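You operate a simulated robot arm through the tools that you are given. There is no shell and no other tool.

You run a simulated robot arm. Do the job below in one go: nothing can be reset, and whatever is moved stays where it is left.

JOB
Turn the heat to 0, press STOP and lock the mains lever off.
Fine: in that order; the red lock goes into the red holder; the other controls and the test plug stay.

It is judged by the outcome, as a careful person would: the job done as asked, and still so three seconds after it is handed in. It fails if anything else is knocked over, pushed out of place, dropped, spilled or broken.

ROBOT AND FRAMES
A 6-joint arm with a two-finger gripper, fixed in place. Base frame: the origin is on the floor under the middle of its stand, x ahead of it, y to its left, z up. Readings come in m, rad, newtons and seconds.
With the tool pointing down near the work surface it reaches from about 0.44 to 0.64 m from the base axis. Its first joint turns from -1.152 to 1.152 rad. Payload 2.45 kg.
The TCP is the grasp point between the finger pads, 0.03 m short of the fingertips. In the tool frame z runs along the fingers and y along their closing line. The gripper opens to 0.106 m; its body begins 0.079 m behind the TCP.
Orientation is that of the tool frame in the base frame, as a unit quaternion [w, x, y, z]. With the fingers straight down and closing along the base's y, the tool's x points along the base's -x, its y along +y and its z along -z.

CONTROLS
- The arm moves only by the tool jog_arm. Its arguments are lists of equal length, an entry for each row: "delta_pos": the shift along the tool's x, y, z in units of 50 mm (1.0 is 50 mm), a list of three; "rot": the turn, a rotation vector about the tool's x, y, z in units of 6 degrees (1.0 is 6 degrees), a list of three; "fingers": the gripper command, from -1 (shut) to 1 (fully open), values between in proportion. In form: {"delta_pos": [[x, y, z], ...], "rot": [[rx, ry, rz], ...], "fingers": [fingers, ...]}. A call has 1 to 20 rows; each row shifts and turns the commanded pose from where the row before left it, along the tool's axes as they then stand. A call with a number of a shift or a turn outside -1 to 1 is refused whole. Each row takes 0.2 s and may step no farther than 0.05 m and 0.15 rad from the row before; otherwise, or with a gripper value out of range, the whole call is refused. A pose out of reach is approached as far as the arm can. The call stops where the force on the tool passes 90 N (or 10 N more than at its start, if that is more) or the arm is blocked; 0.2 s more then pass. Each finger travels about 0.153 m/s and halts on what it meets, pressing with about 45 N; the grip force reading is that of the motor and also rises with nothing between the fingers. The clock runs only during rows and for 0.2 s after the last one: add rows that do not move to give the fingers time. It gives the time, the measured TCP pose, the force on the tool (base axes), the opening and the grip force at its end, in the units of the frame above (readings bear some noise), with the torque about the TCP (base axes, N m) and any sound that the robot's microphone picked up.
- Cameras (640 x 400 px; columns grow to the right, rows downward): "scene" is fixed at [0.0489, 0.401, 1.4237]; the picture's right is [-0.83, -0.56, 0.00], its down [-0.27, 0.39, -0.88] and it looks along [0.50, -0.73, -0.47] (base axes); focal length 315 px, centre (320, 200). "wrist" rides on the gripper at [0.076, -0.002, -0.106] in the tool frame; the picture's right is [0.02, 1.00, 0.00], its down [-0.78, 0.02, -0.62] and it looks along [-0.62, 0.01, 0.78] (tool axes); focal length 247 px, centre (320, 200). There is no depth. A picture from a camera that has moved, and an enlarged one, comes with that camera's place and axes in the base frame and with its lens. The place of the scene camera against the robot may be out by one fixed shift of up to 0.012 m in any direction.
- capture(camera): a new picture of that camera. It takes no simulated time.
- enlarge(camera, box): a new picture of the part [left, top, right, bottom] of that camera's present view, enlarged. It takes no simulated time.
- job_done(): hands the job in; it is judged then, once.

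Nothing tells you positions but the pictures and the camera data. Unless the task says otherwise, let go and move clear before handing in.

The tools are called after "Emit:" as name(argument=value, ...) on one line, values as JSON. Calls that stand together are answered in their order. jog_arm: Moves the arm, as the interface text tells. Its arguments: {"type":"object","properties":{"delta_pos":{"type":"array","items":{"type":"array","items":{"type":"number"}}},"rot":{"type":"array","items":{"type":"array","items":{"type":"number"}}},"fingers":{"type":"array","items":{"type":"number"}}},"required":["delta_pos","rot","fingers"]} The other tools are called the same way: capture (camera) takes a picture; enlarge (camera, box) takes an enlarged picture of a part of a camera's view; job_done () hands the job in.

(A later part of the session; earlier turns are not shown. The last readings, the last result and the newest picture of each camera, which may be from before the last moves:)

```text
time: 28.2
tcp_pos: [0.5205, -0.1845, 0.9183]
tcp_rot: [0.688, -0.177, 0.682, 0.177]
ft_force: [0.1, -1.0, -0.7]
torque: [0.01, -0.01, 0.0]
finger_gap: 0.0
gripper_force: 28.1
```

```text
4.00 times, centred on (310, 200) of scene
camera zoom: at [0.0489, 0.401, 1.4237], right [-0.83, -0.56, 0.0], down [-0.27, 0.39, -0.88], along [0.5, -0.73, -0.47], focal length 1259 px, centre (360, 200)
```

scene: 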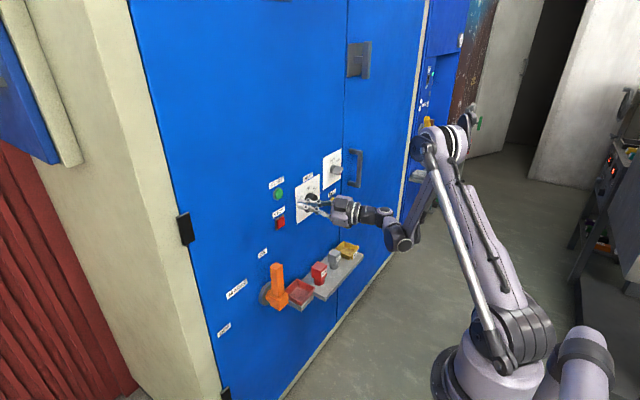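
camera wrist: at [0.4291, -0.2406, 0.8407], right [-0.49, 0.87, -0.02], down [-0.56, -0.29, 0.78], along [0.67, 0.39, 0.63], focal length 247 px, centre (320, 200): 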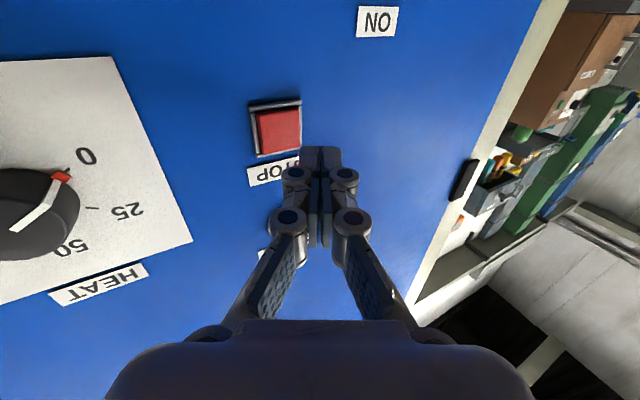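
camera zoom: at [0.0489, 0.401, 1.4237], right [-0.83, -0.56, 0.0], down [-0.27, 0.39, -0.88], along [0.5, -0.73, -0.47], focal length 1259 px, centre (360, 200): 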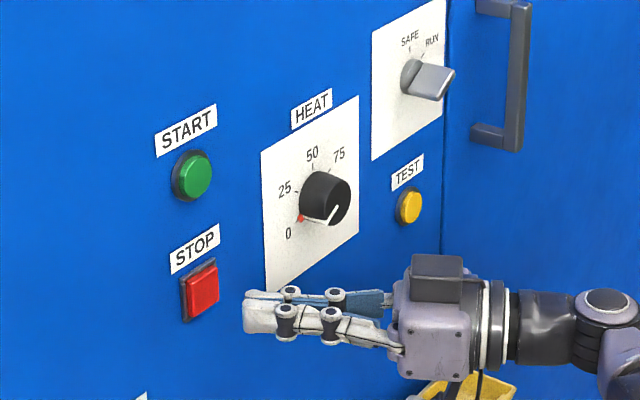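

The fingertips are in front of STOP. I'll lower 4 mm and advance 22 mm toward the panel, stopping short of a full press to check the contact.

Emit:
jog_arm(delta_pos=[[0.08, 0, 0], [0, -0.0485, 0.0875], [0, -0.0485, 0.0875], [0, -0.0485, 0.0875], [0, -0.0485, 0.0875], [0, 0, 0]], rot=[[0, 0, 0], [0, 0, 0], [0, 0, 0], [0, 0, 0], [0, 0, 0], [0, 0, 0]], fingers=[-1, -1, -1, -1, -1, -1])

Emit:
enlarge(camera="wrist", box=[200, 60, 420, 220])

Emit:
enlarge(camera="scene", box=[260, 180, 320, 240])

```text
time: 29.6
tcp_pos: [0.5395, -0.1864, 0.9152]
tcp_rot: [0.687, -0.178, 0.682, 0.177]
ft_force: [-1.2, 0.4, 0.2]
torque: [0.02, -0.03, -0.03]
finger_gap: 0.0
gripper_force: 29.1
```

```text
2.50 times, centred on (310, 140) of wrist
camera zoom: at [0.4482, -0.2413, 0.8373], right [-0.49, 0.87, -0.02], down [-0.56, -0.29, 0.78], along [0.67, 0.39, 0.63], focal length 617 px, centre (345, 350)
```

zoom: 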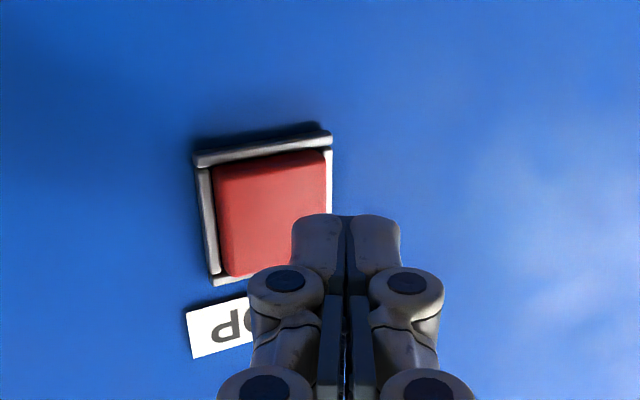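

```text
6.67 times, centred on (290, 210) of scene
camera zoom: at [0.0489, 0.401, 1.4237], right [-0.83, -0.56, 0.0], down [-0.27, 0.39, -0.88], along [0.5, -0.73, -0.47], focal length 2098 px, centre (520, 133)
```

zoom: 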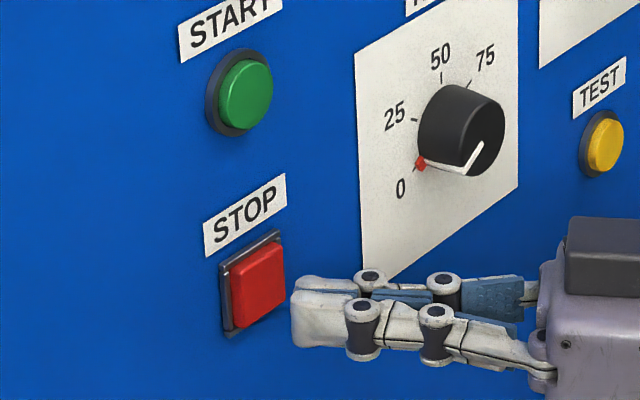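

The right finger's leading corner is heading for the button. I'll raise 3 mm to centre it better and advance in small steps while watching the force.

Emit:
jog_arm(delta_pos=[[-0.06, 0, 0], [0, -0.0388, 0.07], [0, -0.0388, 0.07], [0, -0.0388, 0.07], [0, 0, 0]], rot=[[0, 0, 0], [0, 0, 0], [0, 0, 0], [0, 0, 0], [0, 0, 0]], fingers=[-1, -1, -1, -1, -1])

Emit:
enlarge(camera="wrist", box=[200, 60, 420, 220])

Emit:
enlarge(camera="scene", box=[260, 180, 320, 240])

```text
time: 30.8
tcp_pos: [0.5515, -0.1853, 0.9184]
tcp_rot: [0.688, -0.178, 0.681, 0.178]
ft_force: [0.1, 0.1, 0.3]
torque: [0.02, -0.03, -0.01]
finger_gap: 0.0001
gripper_force: 29.0
```

```text
2.50 times, centred on (310, 140) of wrist
camera zoom: at [0.4604, -0.2413, 0.8405], right [-0.49, 0.87, -0.02], down [-0.56, -0.29, 0.78], along [0.67, 0.39, 0.63], focal length 617 px, centre (345, 350)
```

zoom: 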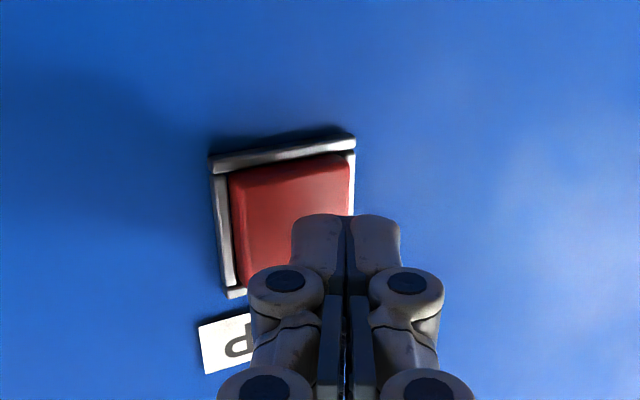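

```text
6.67 times, centred on (290, 210) of scene
camera zoom: at [0.0489, 0.401, 1.4237], right [-0.83, -0.56, 0.0], down [-0.27, 0.39, -0.88], along [0.5, -0.73, -0.47], focal length 2098 px, centre (520, 133)
```

zoom: 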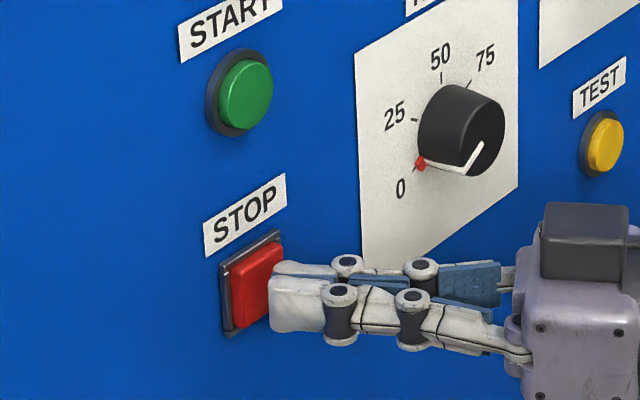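

No contact yet, and the tip corner is lined up with the button's middle. Continuing in small steps.

Emit:
jog_arm(delta_pos=[[0, -0.029, 0.0525], [0, -0.029, 0.0525], [0, 0, 0]], rot=[[0, 0, 0], [0, 0, 0], [0, 0, 0]], fingers=[-1, -1, -1])

Emit:
enlarge(camera="scene", box=[260, 180, 320, 240])

```text
time: 31.6
tcp_pos: [0.5579, -0.1876, 0.9173]
tcp_rot: [0.687, -0.179, 0.681, 0.179]
ft_force: [0.8, -0.5, 0.1]
torque: [-0.03, 0.0, -0.04]
finger_gap: 0.0
gripper_force: 28.5
```

```text
6.67 times, centred on (290, 210) of scene
camera zoom: at [0.0489, 0.401, 1.4237], right [-0.83, -0.56, 0.0], down [-0.27, 0.39, -0.88], along [0.5, -0.73, -0.47], focal length 2098 px, centre (520, 133)
```

zoom: 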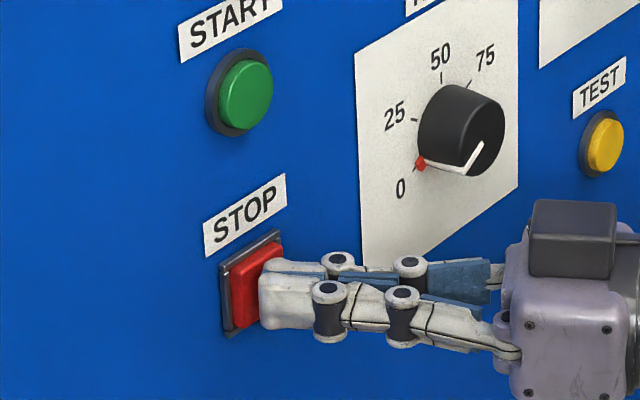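

Still free. I'll continue with 2 mm steps.

Emit:
jog_arm(delta_pos=[[0, -0.0194, 0.035], [0, -0.0194, 0.035], [0, 0, 0]], rot=[[0, 0, 0], [0, 0, 0], [0, 0, 0]], fingers=[-1, -1, -1])

Emit:
enlarge(camera="scene", box=[270, 200, 300, 230])

Emit:
enlarge(camera="wrist", box=[200, 60, 420, 220])

```text
time: 32.4
tcp_pos: [0.5609, -0.1868, 0.9172]
tcp_rot: [0.688, -0.178, 0.681, 0.178]
ft_force: [-2.0, -0.2, -0.6]
torque: [-0.02, 0.01, -0.02]
finger_gap: 0.0
gripper_force: 29.2
heard: click
```

```text
13.33 times, centred on (285, 215) of scene
camera zoom: at [0.0489, 0.401, 1.4237], right [-0.83, -0.56, 0.0], down [-0.27, 0.39, -0.88], along [0.5, -0.73, -0.47], focal length 4197 px, centre (787, 0)
```

zoom: 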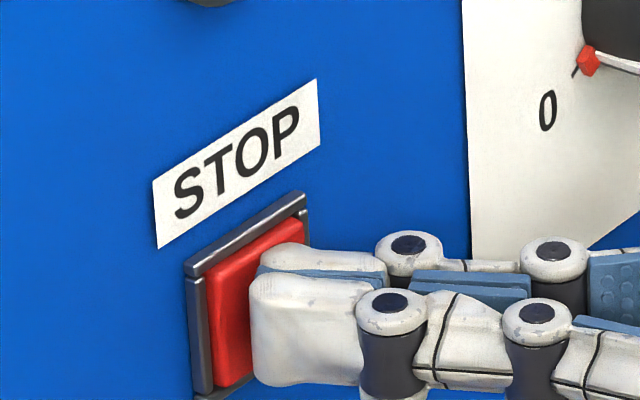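

```text
2.50 times, centred on (310, 140) of wrist
camera zoom: at [0.47, -0.2416, 0.8399], right [-0.49, 0.87, -0.02], down [-0.56, -0.29, 0.78], along [0.67, 0.39, 0.63], focal length 617 px, centre (345, 350)
```

zoom: 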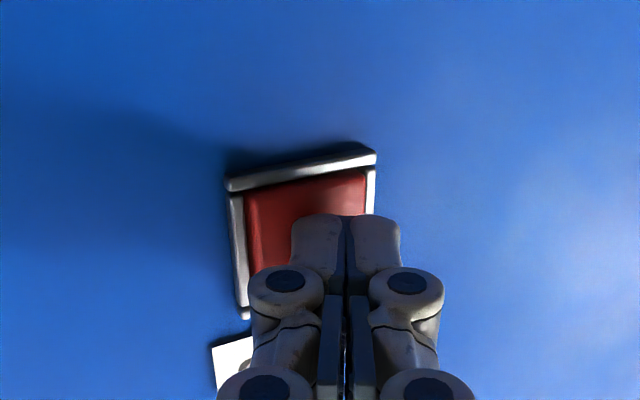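

STOP clicked, and the button is in. Next I back off, pitch the tool mostly down (about 25° from vertical) and un-yaw it, so I can look at and then push the mains lever.

Emit:
jog_arm(delta_pos=[[0, 0.2, -0.36], [0, 0.2, -0.36], [0, 0.12, -0.2], [0, 0, 0]], rot=[[0, 0, 0], [0, 0, 0], [0, 0, 0], [0, 0, 0]], fingers=[-1, -1, -1, -1])

Emit:
enlarge(camera="scene", box=[260, 170, 330, 240])

```text
time: 33.4
tcp_pos: [0.5116, -0.1892, 0.9201]
tcp_rot: [0.687, -0.178, 0.681, 0.178]
ft_force: [0.4, 0.7, -0.4]
torque: [0.01, 0.0, 0.0]
finger_gap: 0.0
gripper_force: 28.9
out of reach, approached as far as the arm can: row 3
```

```text
5.71 times, centred on (295, 205) of scene
camera zoom: at [0.0489, 0.401, 1.4237], right [-0.83, -0.56, 0.0], down [-0.27, 0.39, -0.88], along [0.5, -0.73, -0.47], focal length 1799 px, centre (463, 171)
```

zoom: 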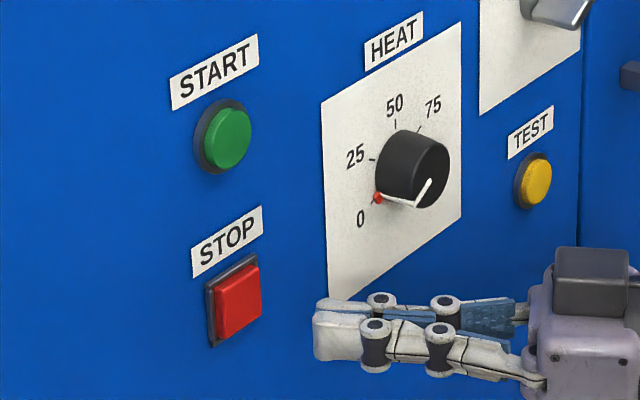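

The button has sprung back out after the click, as a push button would. Now I pitch the tool down in stages.

Emit:
jog_arm(delta_pos=[[0, 0, 0], [0, 0, 0], [0, 0, 0], [0, 0, 0], [0, 0, 0], [0, 0, 0]], rot=[[0, 1, 0], [0, 1, 0], [0, 1, 0], [0, 1, 0], [0, 1, 0], [0, 0, 0]], fingers=[-1, -1, -1, -1, -1, -1])

```text
time: 34.8
tcp_pos: [0.5133, -0.19, 0.9204]
tcp_rot: [0.487, -0.218, 0.836, 0.126]
ft_force: [-0.1, 0.1, 0.5]
torque: [0.05, 0.01, 0.0]
finger_gap: 0.0
gripper_force: 28.2
```

Pitch is going fine. I continue to 65° and un-yaw.

Emit:
jog_arm(delta_pos=[[0, 0, 0], [0, 0, 0], [0, 0, 0], [0, 0, 0], [0, 0, 0], [0, 0, 0], [0, 0, 0], [0, 0, 0], [0, 0, 0], [0, 0, 0], [0, 0, 0], [0, 0, 0]], rot=[[0, 1, 0], [0, 1, 0], [0, 1, 0], [0, 1, 0], [0, 1, 0], [0, 0.83, 0], [0.408, 0, 0.876], [0.408, 0, 0.876], [0.408, 0, 0.876], [0.408, 0, 0.876], [0.408, 0, 0.876], [0, 0, 0]], fingers=[-1, -1, -1, -1, -1, -1, -1, -1, -1, -1, -1, -1])

Emit:
capture(camera="wrist")

Emit:
capture(camera="scene")

```text
time: 37.4
tcp_pos: [0.5134, -0.1886, 0.921]
tcp_rot: [0.222, 0.0, 0.975, 0.001]
ft_force: [0.1, 0.9, 0.4]
torque: [-0.03, 0.01, 0.02]
finger_gap: 0.0
gripper_force: 28.5
```

```text
taken
camera wrist: at [0.3984, -0.1933, 0.9826], right [-0.02, 1.0, -0.01], down [0.44, 0.01, 0.9], along [0.9, 0.01, -0.44], focal length 247 px, centre (320, 200)
```

wrist: 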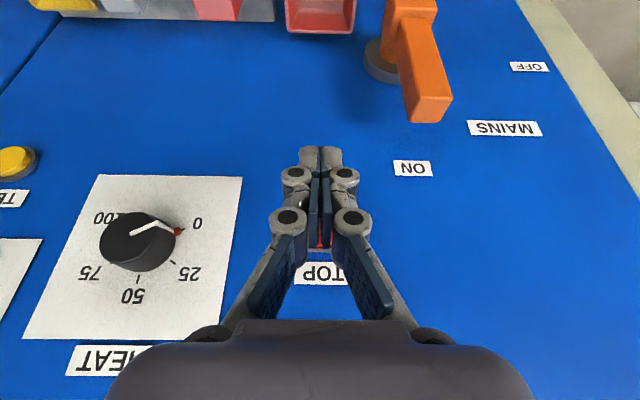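

```text
taken
```

scene: 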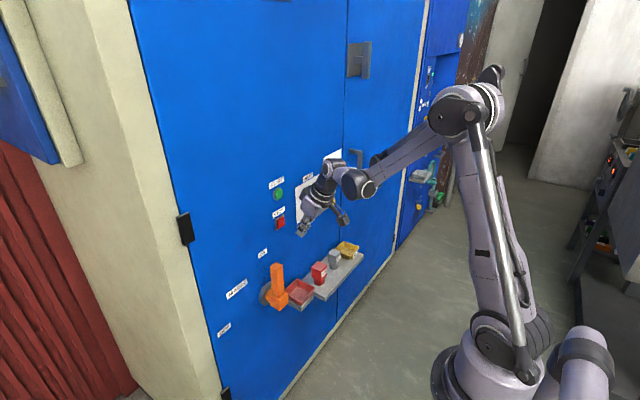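

Good view of the lever and knob from here. I'll zoom in to measure the lever and to double-check the knob.

Emit:
enlarge(camera="wrist", box=[340, 0, 560, 190])

Emit:
enlarge(camera="wrist", box=[60, 170, 240, 320])

Emit:
enlarge(camera="scene", box=[245, 230, 365, 320])

```text
2.11 times, centred on (450, 95) of wrist
camera zoom: at [0.3984, -0.1933, 0.9826], right [-0.02, 1.0, -0.01], down [0.44, 0.01, 0.9], along [0.9, 0.01, -0.44], focal length 520 px, centre (46, 421)
```

zoom: 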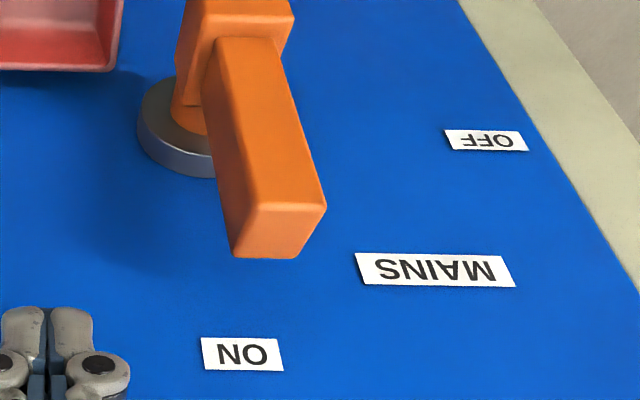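

```text
2.67 times, centred on (150, 245) of wrist
camera zoom: at [0.3984, -0.1933, 0.9826], right [-0.02, 1.0, -0.01], down [0.44, 0.01, 0.9], along [0.9, 0.01, -0.44], focal length 659 px, centre (773, 80)
```

zoom: 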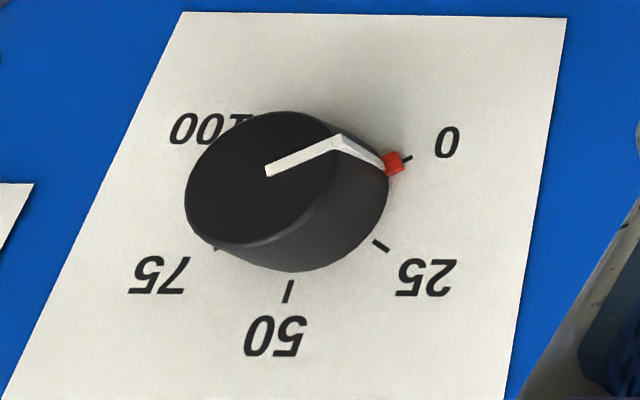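

```text
4.44 times, centred on (305, 275) of scene
camera zoom: at [0.0489, 0.401, 1.4237], right [-0.83, -0.56, 0.0], down [-0.27, 0.39, -0.88], along [0.5, -0.73, -0.47], focal length 1399 px, centre (387, -133)
```

zoom: 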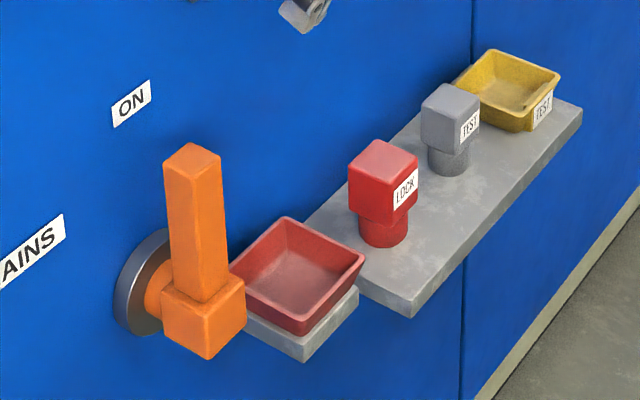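

The knob's pointer is right on the 0 tick. The lever arm is about 26 mm square: x 0.531–0.558, y -0.116…-0.090, top z≈0.828, pivot ≈(-0.103, 0.701), and OFF lies 90° to the left. I'll move the closed fingers to the right side of the lever, with clearance.

Emit:
jog_arm(delta_pos=[[0.11, 0.188, 0.524], [0.11, 0.188, 0.524], [0.11, 0.188, 0.524], [0.11, 0.188, 0.524], [0, 0, 0]], rot=[[0, 0, 0], [0, 0, 0], [0, 0, 0], [0, 0, 0], [0, 0, 0]], fingers=[-1, -1, -1, -1, -1])

Emit:
capture(camera="wrist")

Emit:
enlarge(camera="scene", box=[230, 190, 380, 320])

```text
time: 38.6
tcp_pos: [0.5377, -0.1523, 0.8146]
tcp_rot: [0.221, 0.0, 0.975, 0.001]
ft_force: [0.3, 0.4, 0.6]
torque: [0.01, 0.02, -0.05]
finger_gap: 0.0001
gripper_force: 28.1
```

```text
taken
camera wrist: at [0.4231, -0.1559, 0.877], right [-0.02, 1.0, -0.01], down [0.44, 0.02, 0.9], along [0.9, 0.02, -0.44], focal length 247 px, centre (320, 200)
```

wrist: 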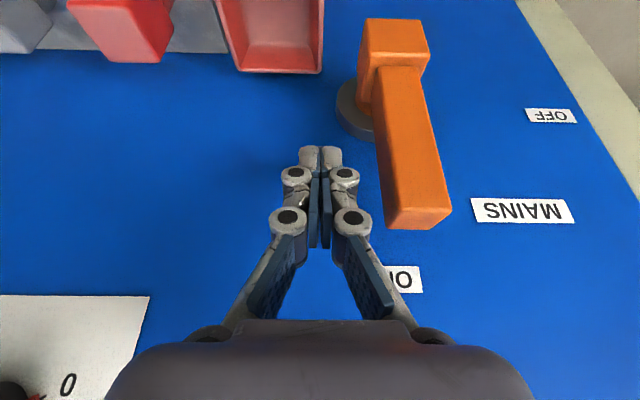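

```text
3.08 times, centred on (305, 255) of scene
camera zoom: at [0.0489, 0.401, 1.4237], right [-0.83, -0.56, 0.0], down [-0.27, 0.39, -0.88], along [0.5, -0.73, -0.47], focal length 968 px, centre (366, 31)
```

zoom: 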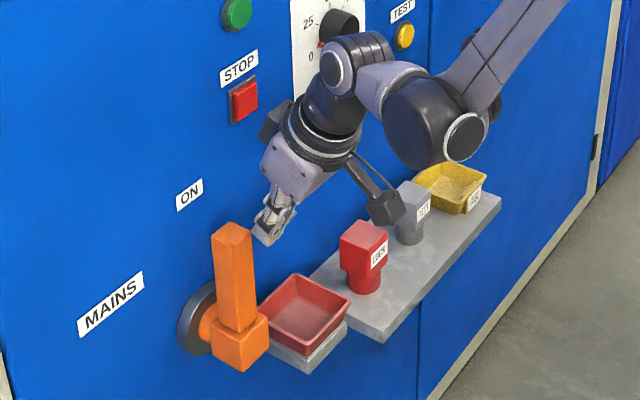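

The fingers sit to the right of the lever with about 2 cm clearance. I'll make contact and push the first 20° to see how it behaves.

Emit:
jog_arm(delta_pos=[[0, 0.21, 0], [0, 0.206, 0], [0, 0.158, 0], [0, 0.158, 0], [0.008, 0.158, 0.017], [0.008, 0.158, 0.017], [0, 0, 0]], rot=[[0, 0, 0], [0, 0, 0], [0, 0, 0], [0, 0, 0], [0, 0, 0], [0, 0, 0], [0, 0, 0]], fingers=[-1, -1, -1, -1, -1, -1, -1])

Emit:
capture(camera="wrist")

Emit:
enlarge(camera="scene", box=[210, 190, 360, 320])

```text
time: 40.2
tcp_pos: [0.5378, -0.0989, 0.8173]
tcp_rot: [0.22, -0.001, 0.975, 0.001]
ft_force: [0.9, -1.5, 0.6]
torque: [-0.02, 0.01, -0.03]
finger_gap: 0.0001
gripper_force: 28.8
```

```text
taken
camera wrist: at [0.4235, -0.1028, 0.8772], right [-0.02, 1.0, -0.01], down [0.44, 0.01, 0.9], along [0.9, 0.02, -0.44], focal length 247 px, centre (320, 200)
```

wrist: 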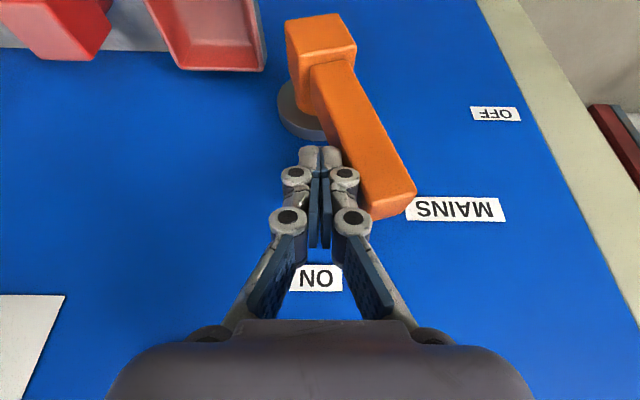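

```text
3.08 times, centred on (285, 255) of scene
camera zoom: at [0.0489, 0.401, 1.4237], right [-0.83, -0.56, 0.0], down [-0.27, 0.39, -0.88], along [0.5, -0.73, -0.47], focal length 968 px, centre (428, 31)
```

zoom: 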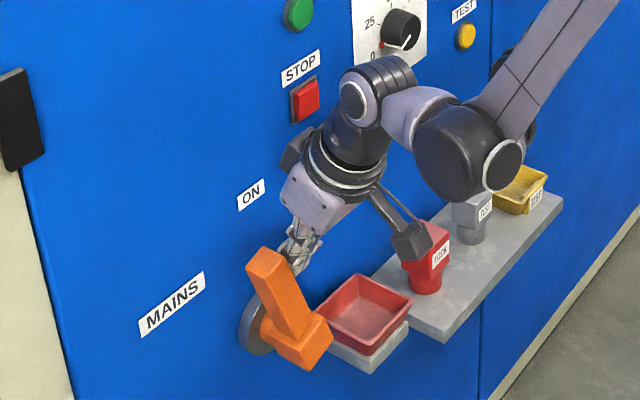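

The lever swings easily. I continue along the arc to about 60°.

Emit:
jog_arm(delta_pos=[[0.02, 0.151, 0.0415], [0.02, 0.151, 0.0415], [0.031, 0.142, 0.064], [0.031, 0.142, 0.064], [0.041, 0.126, 0.0845], [0.041, 0.126, 0.0845], [0.05, 0.109, 0.1045], [0.05, 0.109, 0.1045], [0, 0, 0]], rot=[[0, 0, 0], [0, 0, 0], [0, 0, 0], [0, 0, 0], [0, 0, 0], [0, 0, 0], [0, 0, 0], [0, 0, 0], [0, 0, 0]], fingers=[-1, -1, -1, -1, -1, -1, -1, -1, -1])

Emit:
capture(camera="wrist")

Emit:
enlarge(camera="scene", box=[210, 190, 360, 320])

```text
time: 42.2
tcp_pos: [0.5376, -0.046, 0.7816]
tcp_rot: [0.221, -0.001, 0.975, 0.002]
ft_force: [-0.2, -0.7, -0.5]
torque: [-0.01, 0.0, -0.02]
finger_gap: 0.0002
gripper_force: 28.6
```

```text
taken
camera wrist: at [0.423, -0.0502, 0.8444], right [-0.02, 1.0, -0.01], down [0.44, 0.01, 0.9], along [0.9, 0.02, -0.44], focal length 247 px, centre (320, 200)
```

wrist: 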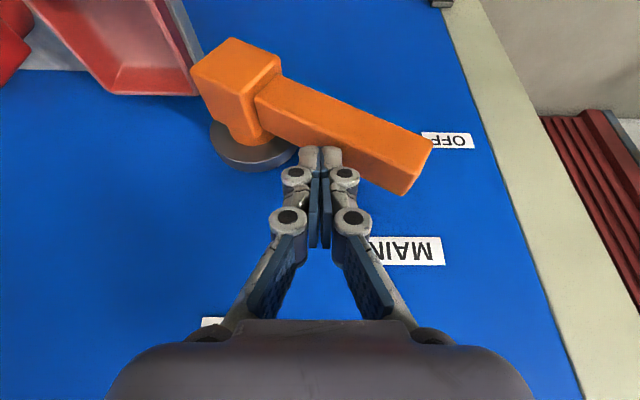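

```text
3.08 times, centred on (285, 255) of scene
camera zoom: at [0.0489, 0.401, 1.4237], right [-0.83, -0.56, 0.0], down [-0.27, 0.39, -0.88], along [0.5, -0.73, -0.47], focal length 968 px, centre (428, 31)
```

zoom: 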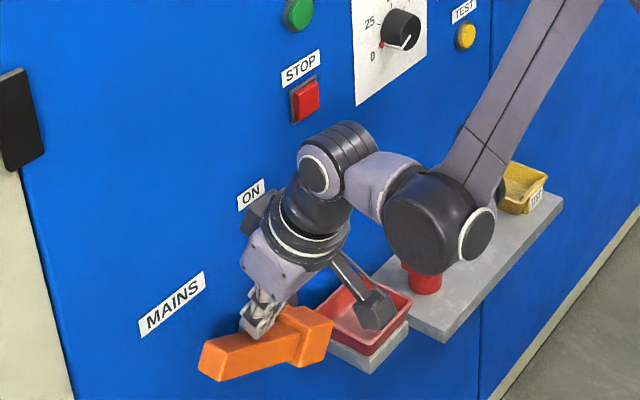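

The lever is at about 60°. I continue down toward OFF.

Emit:
jog_arm(delta_pos=[[0.0577, 0.088, 0.12], [0.0577, 0.088, 0.12], [0.063, 0.061, 0.1315], [0.063, 0.061, 0.1315], [0.067, 0.037, 0.139], [0.067, 0.037, 0.139], [0, 0, 0]], rot=[[0, 0, 0], [0, 0, 0], [0, 0, 0], [0, 0, 0], [0, 0, 0], [0, 0, 0], [0, 0, 0]], fingers=[-1, -1, -1, -1, -1, -1, -1])

Emit:
capture(camera="wrist")

Emit:
enlarge(camera="scene", box=[210, 190, 360, 320])

```text
time: 43.8
tcp_pos: [0.5373, -0.0292, 0.741]
tcp_rot: [0.227, -0.001, 0.974, 0.001]
ft_force: [-8.6, -8.1, 88.5]
torque: [-0.34, 0.05, 0.28]
finger_gap: 0.0059
gripper_force: 28.6
```

```text
taken
camera wrist: at [0.4221, -0.0328, 0.8032], right [-0.02, 1.0, -0.01], down [0.43, 0.02, 0.9], along [0.9, 0.01, -0.43], focal length 247 px, centre (320, 200)
```

wrist: 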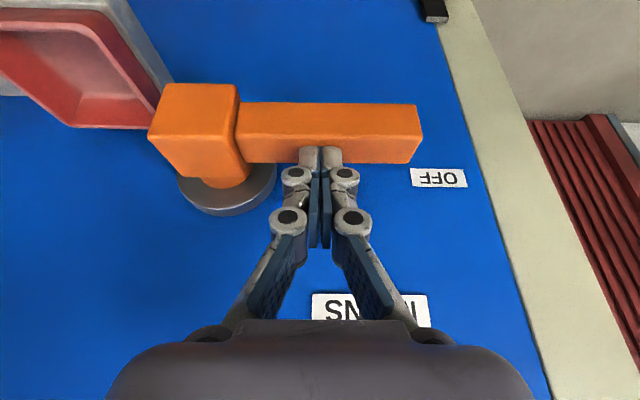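

```text
3.08 times, centred on (285, 255) of scene
camera zoom: at [0.0472, 0.4009, 1.4238], right [-0.83, -0.56, 0.0], down [-0.27, 0.39, -0.88], along [0.5, -0.73, -0.47], focal length 968 px, centre (428, 31)
```

zoom: 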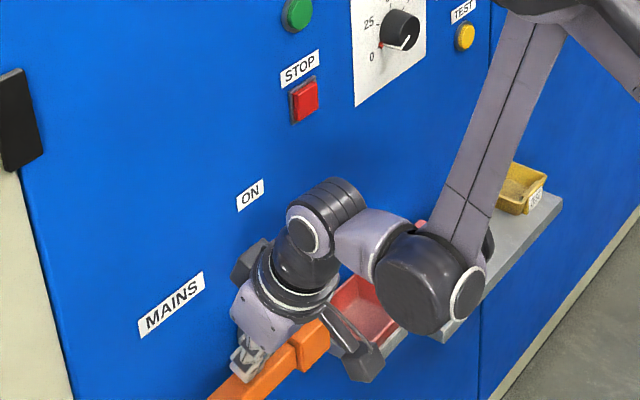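

The lever is horizontal and hard against its stop at OFF. I back straight up and check it stays.

Emit:
jog_arm(delta_pos=[[-0.1, 0, -0.2], [-0.4, 0, -0.85], [-0.4, 0, -0.85], [-0.4, 0, -0.85], [0, 0, 0]], rot=[[0, 0, 0], [0, 0, 0], [0, 0, 0], [0, 0, 0], [0, 0, 0]], fingers=[-1, -1, -1, -1, -1])

Emit:
capture(camera="wrist")

Emit:
enlarge(camera="scene", box=[210, 190, 380, 340])

```text
time: 45.0
tcp_pos: [0.5408, -0.0306, 0.8941]
tcp_rot: [0.221, 0.0, 0.975, 0.002]
ft_force: [-0.1, 0.8, -0.4]
torque: [0.0, -0.04, 0.0]
finger_gap: 0.0001
gripper_force: 28.5
```

```text
taken
camera wrist: at [0.4257, -0.0341, 0.9554], right [-0.02, 1.0, -0.01], down [0.44, 0.02, 0.9], along [0.9, 0.02, -0.44], focal length 247 px, centre (320, 200)
```

wrist: 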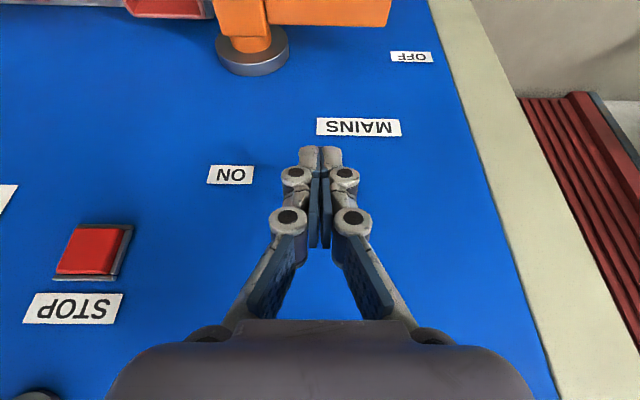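

```text
2.67 times, centred on (295, 265) of scene
camera zoom: at [0.0489, 0.401, 1.4237], right [-0.83, -0.56, 0.0], down [-0.27, 0.39, -0.88], along [0.5, -0.73, -0.47], focal length 839 px, centre (387, 27)
```

zoom: 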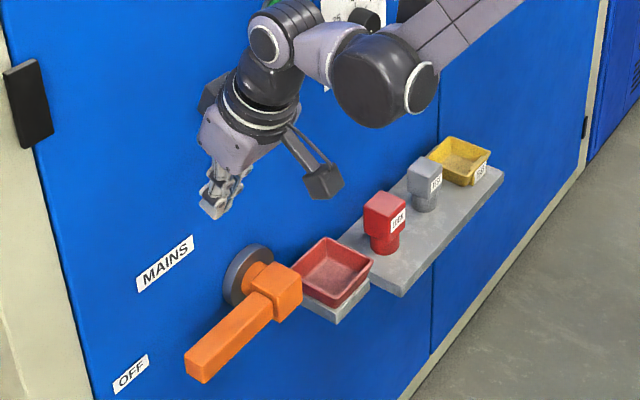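

The lever rests at OFF. Now for the lock: I back away from the panel, move right, and turn the tool straight down to look at the shelf.

Emit:
jog_arm(delta_pos=[[0.54, -0.6, -0.26], [0.54, -0.6, -0.26], [0, -0.95, 0], [0, -0.95, 0], [0, -0.95, 0], [0, -0.95, 0], [0, -0.2, 0], [0, 0, 0], [0, 0, 0], [0, 0, 0], [0, 0, 0], [0, 0, 0], [0, 0, 0]], rot=[[0, 0, 0], [0, 0, 0], [0, 0, 0], [0, 0, 0], [0, 0, 0], [0, 0, 0], [0, 0, 0], [0, 1, 0], [0, 1, 0], [0, 1, 0], [0, 1, 0], [0, 0.25, 0], [0, 0, 0]], fingers=[-1, -1, -1, -1, -1, -1, -1, -0.5, 0, 0.3, 0.5, 0.5, 0.5])

Emit:
capture(camera="wrist")

Emit:
capture(camera="scene")

```text
time: 47.8
tcp_pos: [0.4782, -0.2883, 0.8887]
tcp_rot: [0.0, 0.0, 1.0, 0.001]
ft_force: [0.0, 0.0, 0.1]
torque: [0.0, 0.01, -0.04]
finger_gap: 0.0795
gripper_force: 0.1
```

```text
taken
camera wrist: at [0.4018, -0.2926, 0.9957], right [-0.02, 1.0, 0.0], down [0.78, 0.02, 0.62], along [0.62, 0.02, -0.78], focal length 247 px, centre (320, 200)
```

wrist: 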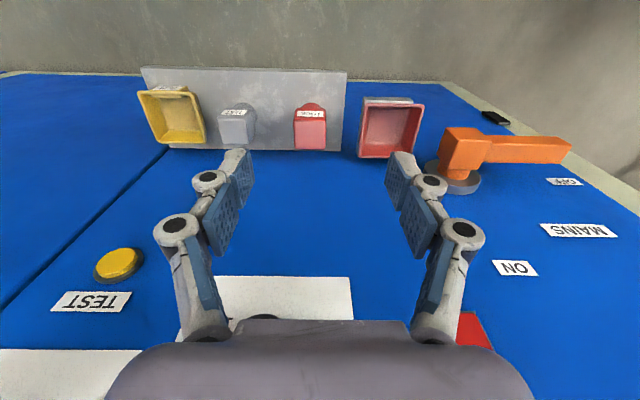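

```text
taken
```

scene: 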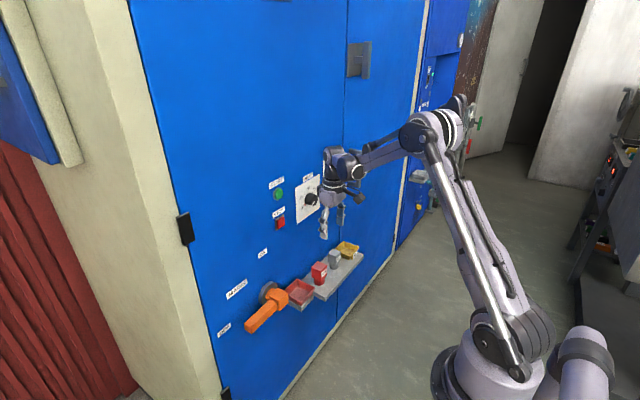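

Now I zoom on the shelf items from here to triangulate them.

Emit:
enlarge(camera="wrist", box=[200, 60, 440, 180])

Emit:
enlarge(camera="scene", box=[270, 230, 370, 315])

```text
2.67 times, centred on (320, 120) of wrist
camera zoom: at [0.4018, -0.2926, 0.9957], right [-0.02, 1.0, 0.0], down [0.78, 0.02, 0.62], along [0.62, 0.02, -0.78], focal length 659 px, centre (320, 413)
```

zoom: 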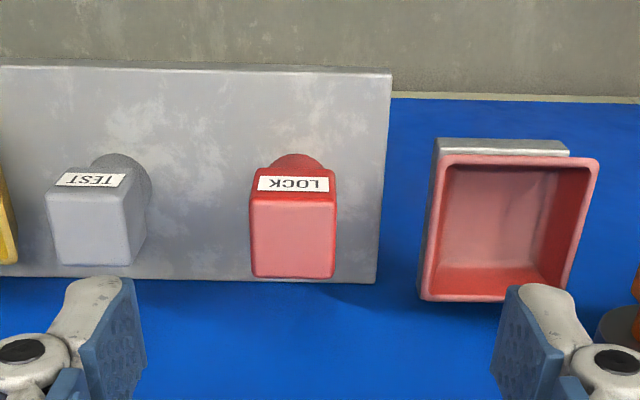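

```text
4.71 times, centred on (320, 272) of scene
camera zoom: at [0.0489, 0.401, 1.4237], right [-0.83, -0.56, 0.0], down [-0.27, 0.39, -0.88], along [0.5, -0.73, -0.47], focal length 1481 px, centre (320, -141)
```

zoom: 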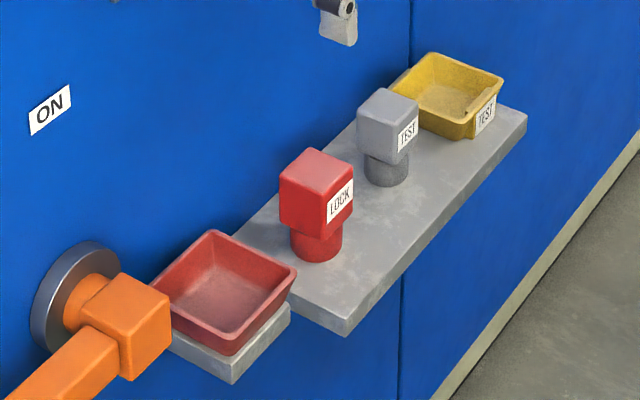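

The lock head is about a 40 mm cube at ≈(0.5375, -0.3015), top z≈0.688; the red tray is at ≈(0.538, -0.193) with its rim z≈0.673. There is a box on the panel side of the gripper, so I'll tilt the tool back 25° again for clearance and come above the lock for a closer check.

Emit:
jog_arm(delta_pos=[[0, 0, 0], [0, 0, 0], [0, 0, 0], [0, 0, 0], [0, 0, 0], [0.185, -0.132, 0.898], [0.185, -0.132, 0.898], [0, 0, 0]], rot=[[0, -1, 0], [0, -1, 0], [0, -1, 0], [0, -1, 0], [0, -0.25, 0], [0, 0, 0], [0, 0, 0], [0, 0, 0]], fingers=[0.5, 0.5, 0.4, 0.3, 0.25, 0.25, 0.25, 0.25])

Emit:
capture(camera="wrist")

Emit:
enlarge(camera="scene", box=[260, 180, 400, 310])

```text
time: 49.6
tcp_pos: [0.4989, -0.3021, 0.7987]
tcp_rot: [0.222, 0.0, 0.975, 0.002]
ft_force: [0.5, 1.2, 0.9]
torque: [-0.02, 0.0, -0.02]
finger_gap: 0.0663
gripper_force: 0.1
```

```text
taken
camera wrist: at [0.384, -0.306, 0.8622], right [-0.02, 1.0, -0.01], down [0.44, 0.02, 0.9], along [0.9, 0.02, -0.44], focal length 247 px, centre (320, 200)
```

wrist: 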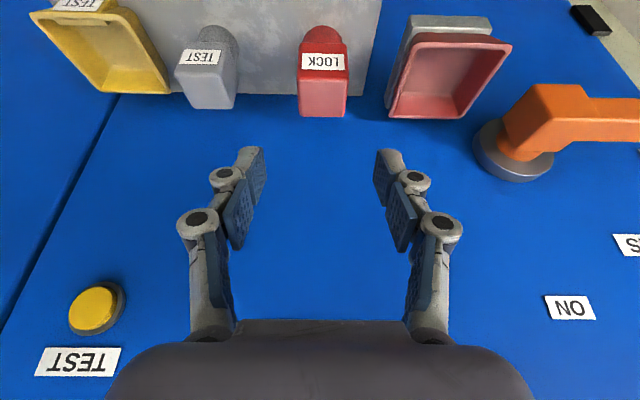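

```text
3.08 times, centred on (330, 245) of scene
camera zoom: at [0.0489, 0.401, 1.4237], right [-0.83, -0.56, 0.0], down [-0.27, 0.39, -0.88], along [0.5, -0.73, -0.47], focal length 968 px, centre (289, 62)
```

zoom: 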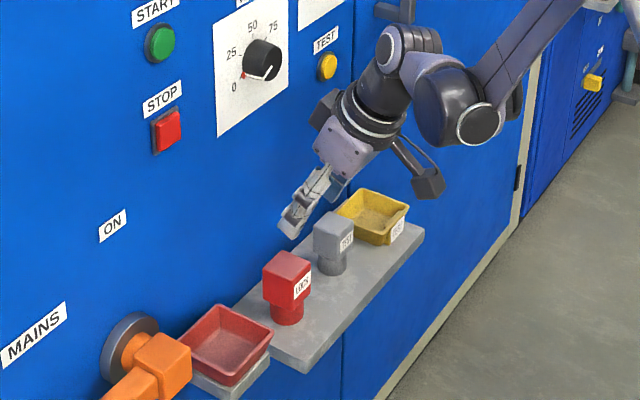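

I'll enlarge the lock and tray from this closer view.

Emit:
enlarge(camera="wrist", box=[270, 0, 390, 130])

Emit:
enlarge(camera="wrist", box=[370, 0, 570, 190])

```text
3.08 times, centred on (330, 65) of wrist
camera zoom: at [0.384, -0.306, 0.8622], right [-0.02, 1.0, -0.01], down [0.44, 0.02, 0.9], along [0.9, 0.02, -0.44], focal length 760 px, centre (289, 615)
```

zoom: 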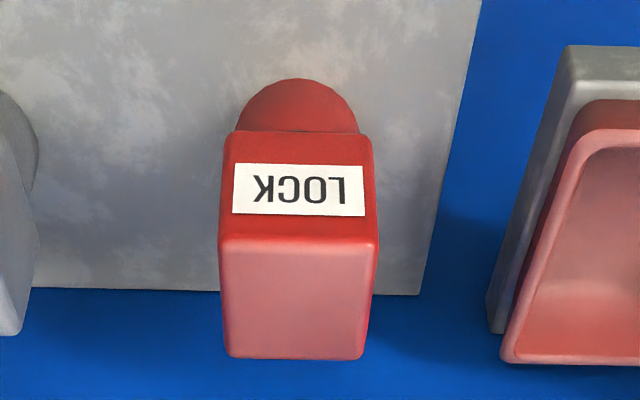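

```text
2.11 times, centred on (470, 95) of wrist
camera zoom: at [0.384, -0.306, 0.8622], right [-0.02, 1.0, -0.01], down [0.44, 0.02, 0.9], along [0.9, 0.02, -0.44], focal length 520 px, centre (4, 421)
```

zoom: 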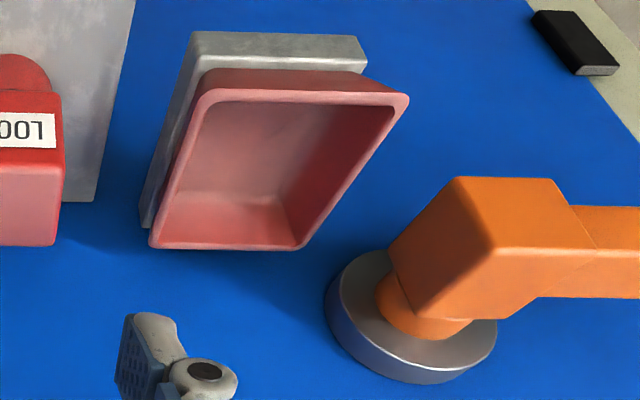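

The refined lock head spans x 0.516–0.555, y -0.3013 ±0.02, z 0.649–0.6935, and the shelf is at z≈0.622. The tray centre is ≈(0.540, -0.192) with rim z≈0.67. I'll descend most of the way over the lock, with the fingers straddling it in y.

Emit:
jog_arm(delta_pos=[[0.105, 0, 0.612], [0.105, 0, 0.612], [0.105, 0, 0.612], [0, 0, 0]], rot=[[0, 0, 0], [0, 0, 0], [0, 0, 0], [0, 0, 0]], fingers=[0.25, 0.25, 0.25, 0.25])

Emit:
capture(camera="wrist")

Emit:
enlarge(camera="scene", box=[270, 210, 390, 310])

```text
time: 50.6
tcp_pos: [0.5246, -0.3001, 0.7088]
tcp_rot: [0.221, 0.0, 0.975, 0.002]
ft_force: [-0.3, 0.5, -0.6]
torque: [0.01, 0.0, -0.01]
finger_gap: 0.0659
gripper_force: 0.0
```

```text
taken
camera wrist: at [0.4103, -0.3048, 0.7712], right [-0.02, 1.0, -0.01], down [0.44, 0.02, 0.9], along [0.9, 0.02, -0.44], focal length 247 px, centre (320, 200)
```

wrist: 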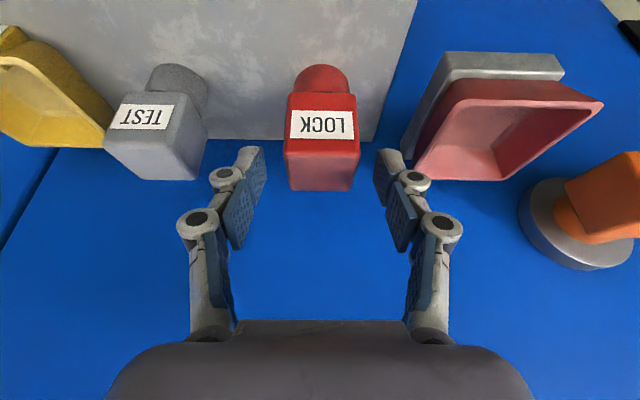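

```text
4.00 times, centred on (330, 260) of scene
camera zoom: at [0.0489, 0.401, 1.4237], right [-0.83, -0.56, 0.0], down [-0.27, 0.39, -0.88], along [0.5, -0.73, -0.47], focal length 1259 px, centre (280, -40)
```

zoom: 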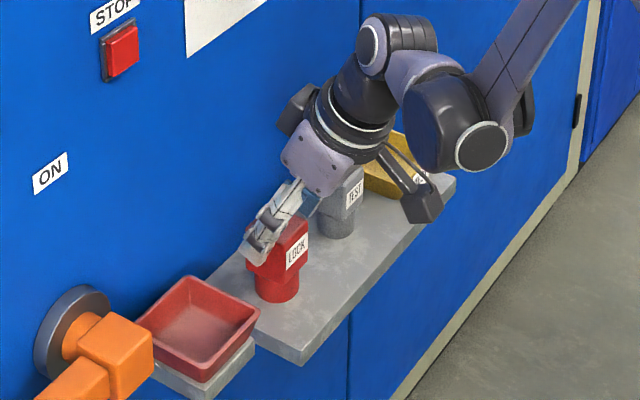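

The lock is centred between the pads. I go down the last 22 mm and close on its head.

Emit:
jog_arm(delta_pos=[[0.037, 0, 0.224], [0.037, 0, 0.224], [0, 0, 0], [0, 0, 0], [0, 0, 0], [0, 0, 0], [0, 0, 0]], rot=[[0, 0, 0], [0, 0, 0], [0, 0, 0], [0, 0, 0], [0, 0, 0], [0, 0, 0], [0, 0, 0]], fingers=[0.25, 0.25, 0.25, 0.0, -0.3, -0.6, -1])

Emit:
capture(camera="wrist")

Emit:
enlarge(camera="scene", box=[270, 210, 390, 310])

```text
time: 52.2
tcp_pos: [0.534, -0.3015, 0.6896]
tcp_rot: [0.221, 0.0, 0.975, 0.002]
ft_force: [0.0, -0.6, 0.0]
torque: [0.0, 0.0, 0.01]
finger_gap: 0.0406
gripper_force: 44.8
```

```text
taken
camera wrist: at [0.4188, -0.3048, 0.7516], right [-0.02, 1.0, -0.01], down [0.44, 0.02, 0.9], along [0.9, 0.02, -0.44], focal length 247 px, centre (320, 200)
```

wrist: 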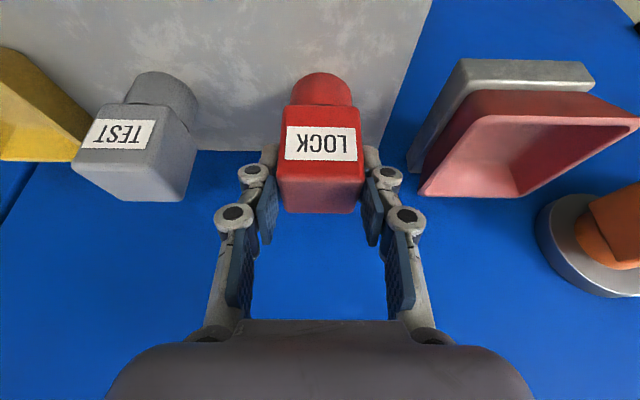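

```text
4.00 times, centred on (330, 260) of scene
camera zoom: at [0.0489, 0.401, 1.4237], right [-0.83, -0.56, 0.0], down [-0.27, 0.39, -0.88], along [0.5, -0.73, -0.47], focal length 1259 px, centre (280, -40)
```

zoom: 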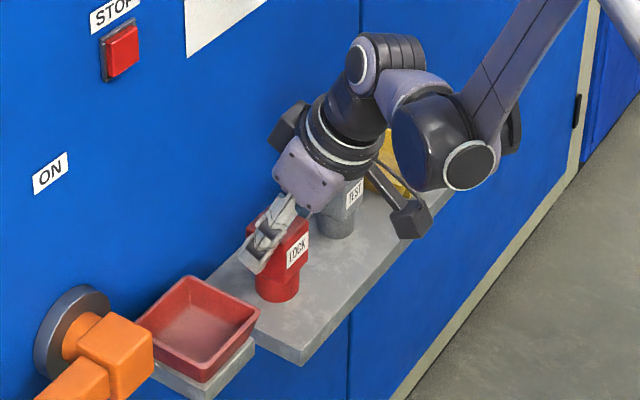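

The lock is gripped with a 40.6 mm gap. I lift it straight up.

Emit:
jog_arm(delta_pos=[[-0.0866, 0, -0.18], [-0.173, 0, -0.36], [-0.26, 0, -0.541], [-0.26, 0, -0.541], [0, 0, 0]], rot=[[0, 0, 0], [0, 0, 0], [0, 0, 0], [0, 0, 0], [0, 0, 0]], fingers=[-1, -1, -1, -1, -1])

Emit:
capture(camera="wrist")

Emit:
enlarge(camera="scene", box=[260, 190, 390, 310])

```text
time: 53.4
tcp_pos: [0.5339, -0.3011, 0.7817]
tcp_rot: [0.221, -0.001, 0.975, 0.002]
ft_force: [-0.3, 0.0, -1.9]
torque: [0.03, -0.02, 0.0]
finger_gap: 0.0409
gripper_force: 45.0
```

```text
taken
camera wrist: at [0.4199, -0.3053, 0.8429], right [-0.02, 1.0, -0.01], down [0.44, 0.02, 0.9], along [0.9, 0.02, -0.44], focal length 247 px, centre (320, 200)
```

wrist: 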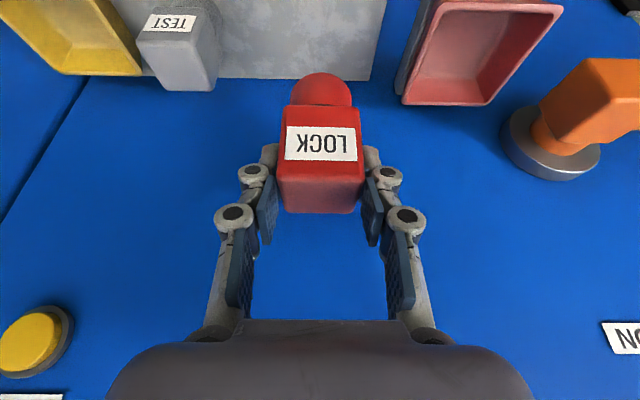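

```text
3.33 times, centred on (325, 250) of scene
camera zoom: at [0.0489, 0.401, 1.4237], right [-0.83, -0.56, 0.0], down [-0.27, 0.39, -0.88], along [0.5, -0.73, -0.47], focal length 1049 px, centre (303, 33)
```

zoom: 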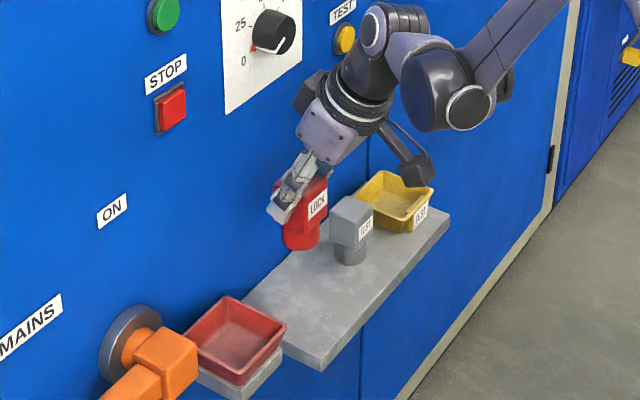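

The lock is in hand. I carry it left, to above the red tray's centre.

Emit:
jog_arm(delta_pos=[[-0.024, 0.545, 0.012], [-0.024, 0.545, 0.012], [-0.024, 0.545, 0.012], [0, 0.545, 0], [0, 0, 0]], rot=[[0, 0, 0], [0, 0, 0], [0, 0, 0], [0, 0, 0], [0, 0, 0]], fingers=[-1, -1, -1, -1, -1])

Emit:
capture(camera="wrist")

Emit:
enlarge(camera="scene", box=[240, 190, 370, 320])

```text
time: 54.6
tcp_pos: [0.5347, -0.1916, 0.78]
tcp_rot: [0.22, 0.0, 0.975, 0.0]
ft_force: [-0.6, 0.3, -0.5]
torque: [0.01, 0.01, 0.01]
finger_gap: 0.0409
gripper_force: 44.8
```

```text
taken
camera wrist: at [0.4207, -0.1947, 0.8422], right [-0.02, 1.0, -0.01], down [0.44, 0.02, 0.9], along [0.9, 0.02, -0.44], focal length 247 px, centre (320, 200)
```

wrist: 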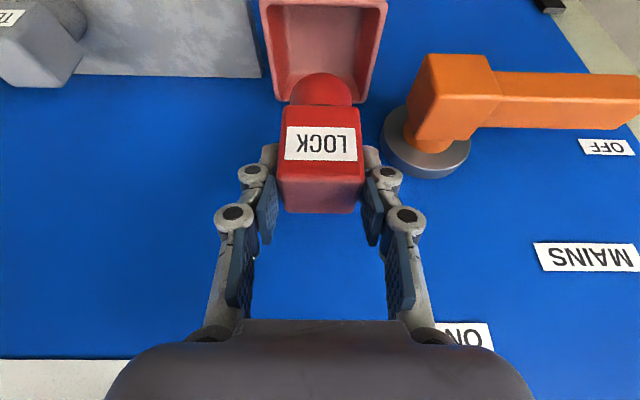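

```text
3.08 times, centred on (305, 255) of scene
camera zoom: at [0.0489, 0.401, 1.4237], right [-0.83, -0.56, 0.0], down [-0.27, 0.39, -0.88], along [0.5, -0.73, -0.47], focal length 968 px, centre (366, 31)
```

zoom: 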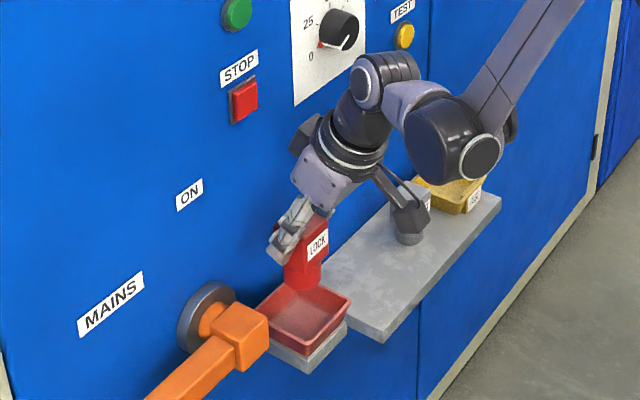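

The lock is over the tray and aligned in y. I lower it most of the way, nudging 3 mm toward the panel to centre it.

Emit:
jog_arm(delta_pos=[[0.106, 0, 0.255], [0.106, 0, 0.255], [0.106, 0, 0.255], [0.106, 0, 0.255], [0, 0, 0]], rot=[[0, 0, 0], [0, 0, 0], [0, 0, 0], [0, 0, 0], [0, 0, 0]], fingers=[-1, -1, -1, -1, -1])

Emit:
capture(camera="wrist")

Emit:
enlarge(camera="scene", box=[260, 220, 340, 310])

```text
time: 55.8
tcp_pos: [0.539, -0.1918, 0.7241]
tcp_rot: [0.221, -0.001, 0.975, 0.001]
ft_force: [0.3, 0.2, -0.7]
torque: [-0.03, 0.0, -0.01]
finger_gap: 0.0411
gripper_force: 45.5
```

```text
taken
camera wrist: at [0.4247, -0.1951, 0.787], right [-0.02, 1.0, -0.01], down [0.44, 0.02, 0.9], along [0.9, 0.02, -0.44], focal length 247 px, centre (320, 200)
```

wrist: 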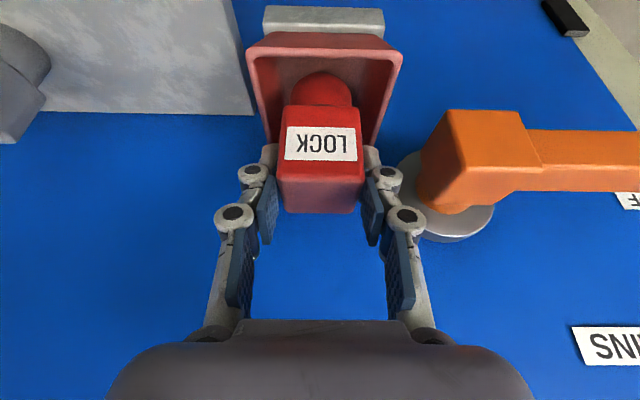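

```text
4.44 times, centred on (300, 265) of scene
camera zoom: at [0.0489, 0.401, 1.4237], right [-0.83, -0.56, 0.0], down [-0.27, 0.39, -0.88], along [0.5, -0.73, -0.47], focal length 1399 px, centre (409, -89)
```

zoom: 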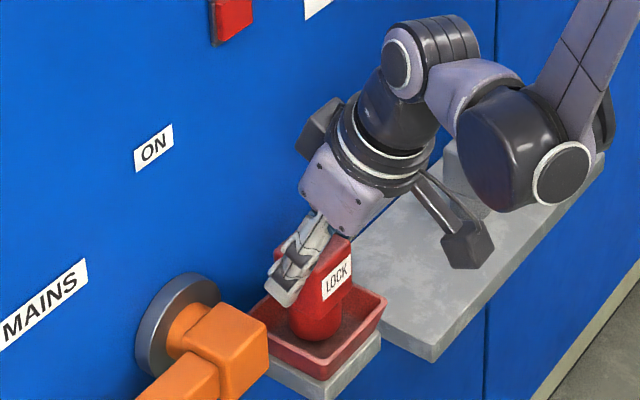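

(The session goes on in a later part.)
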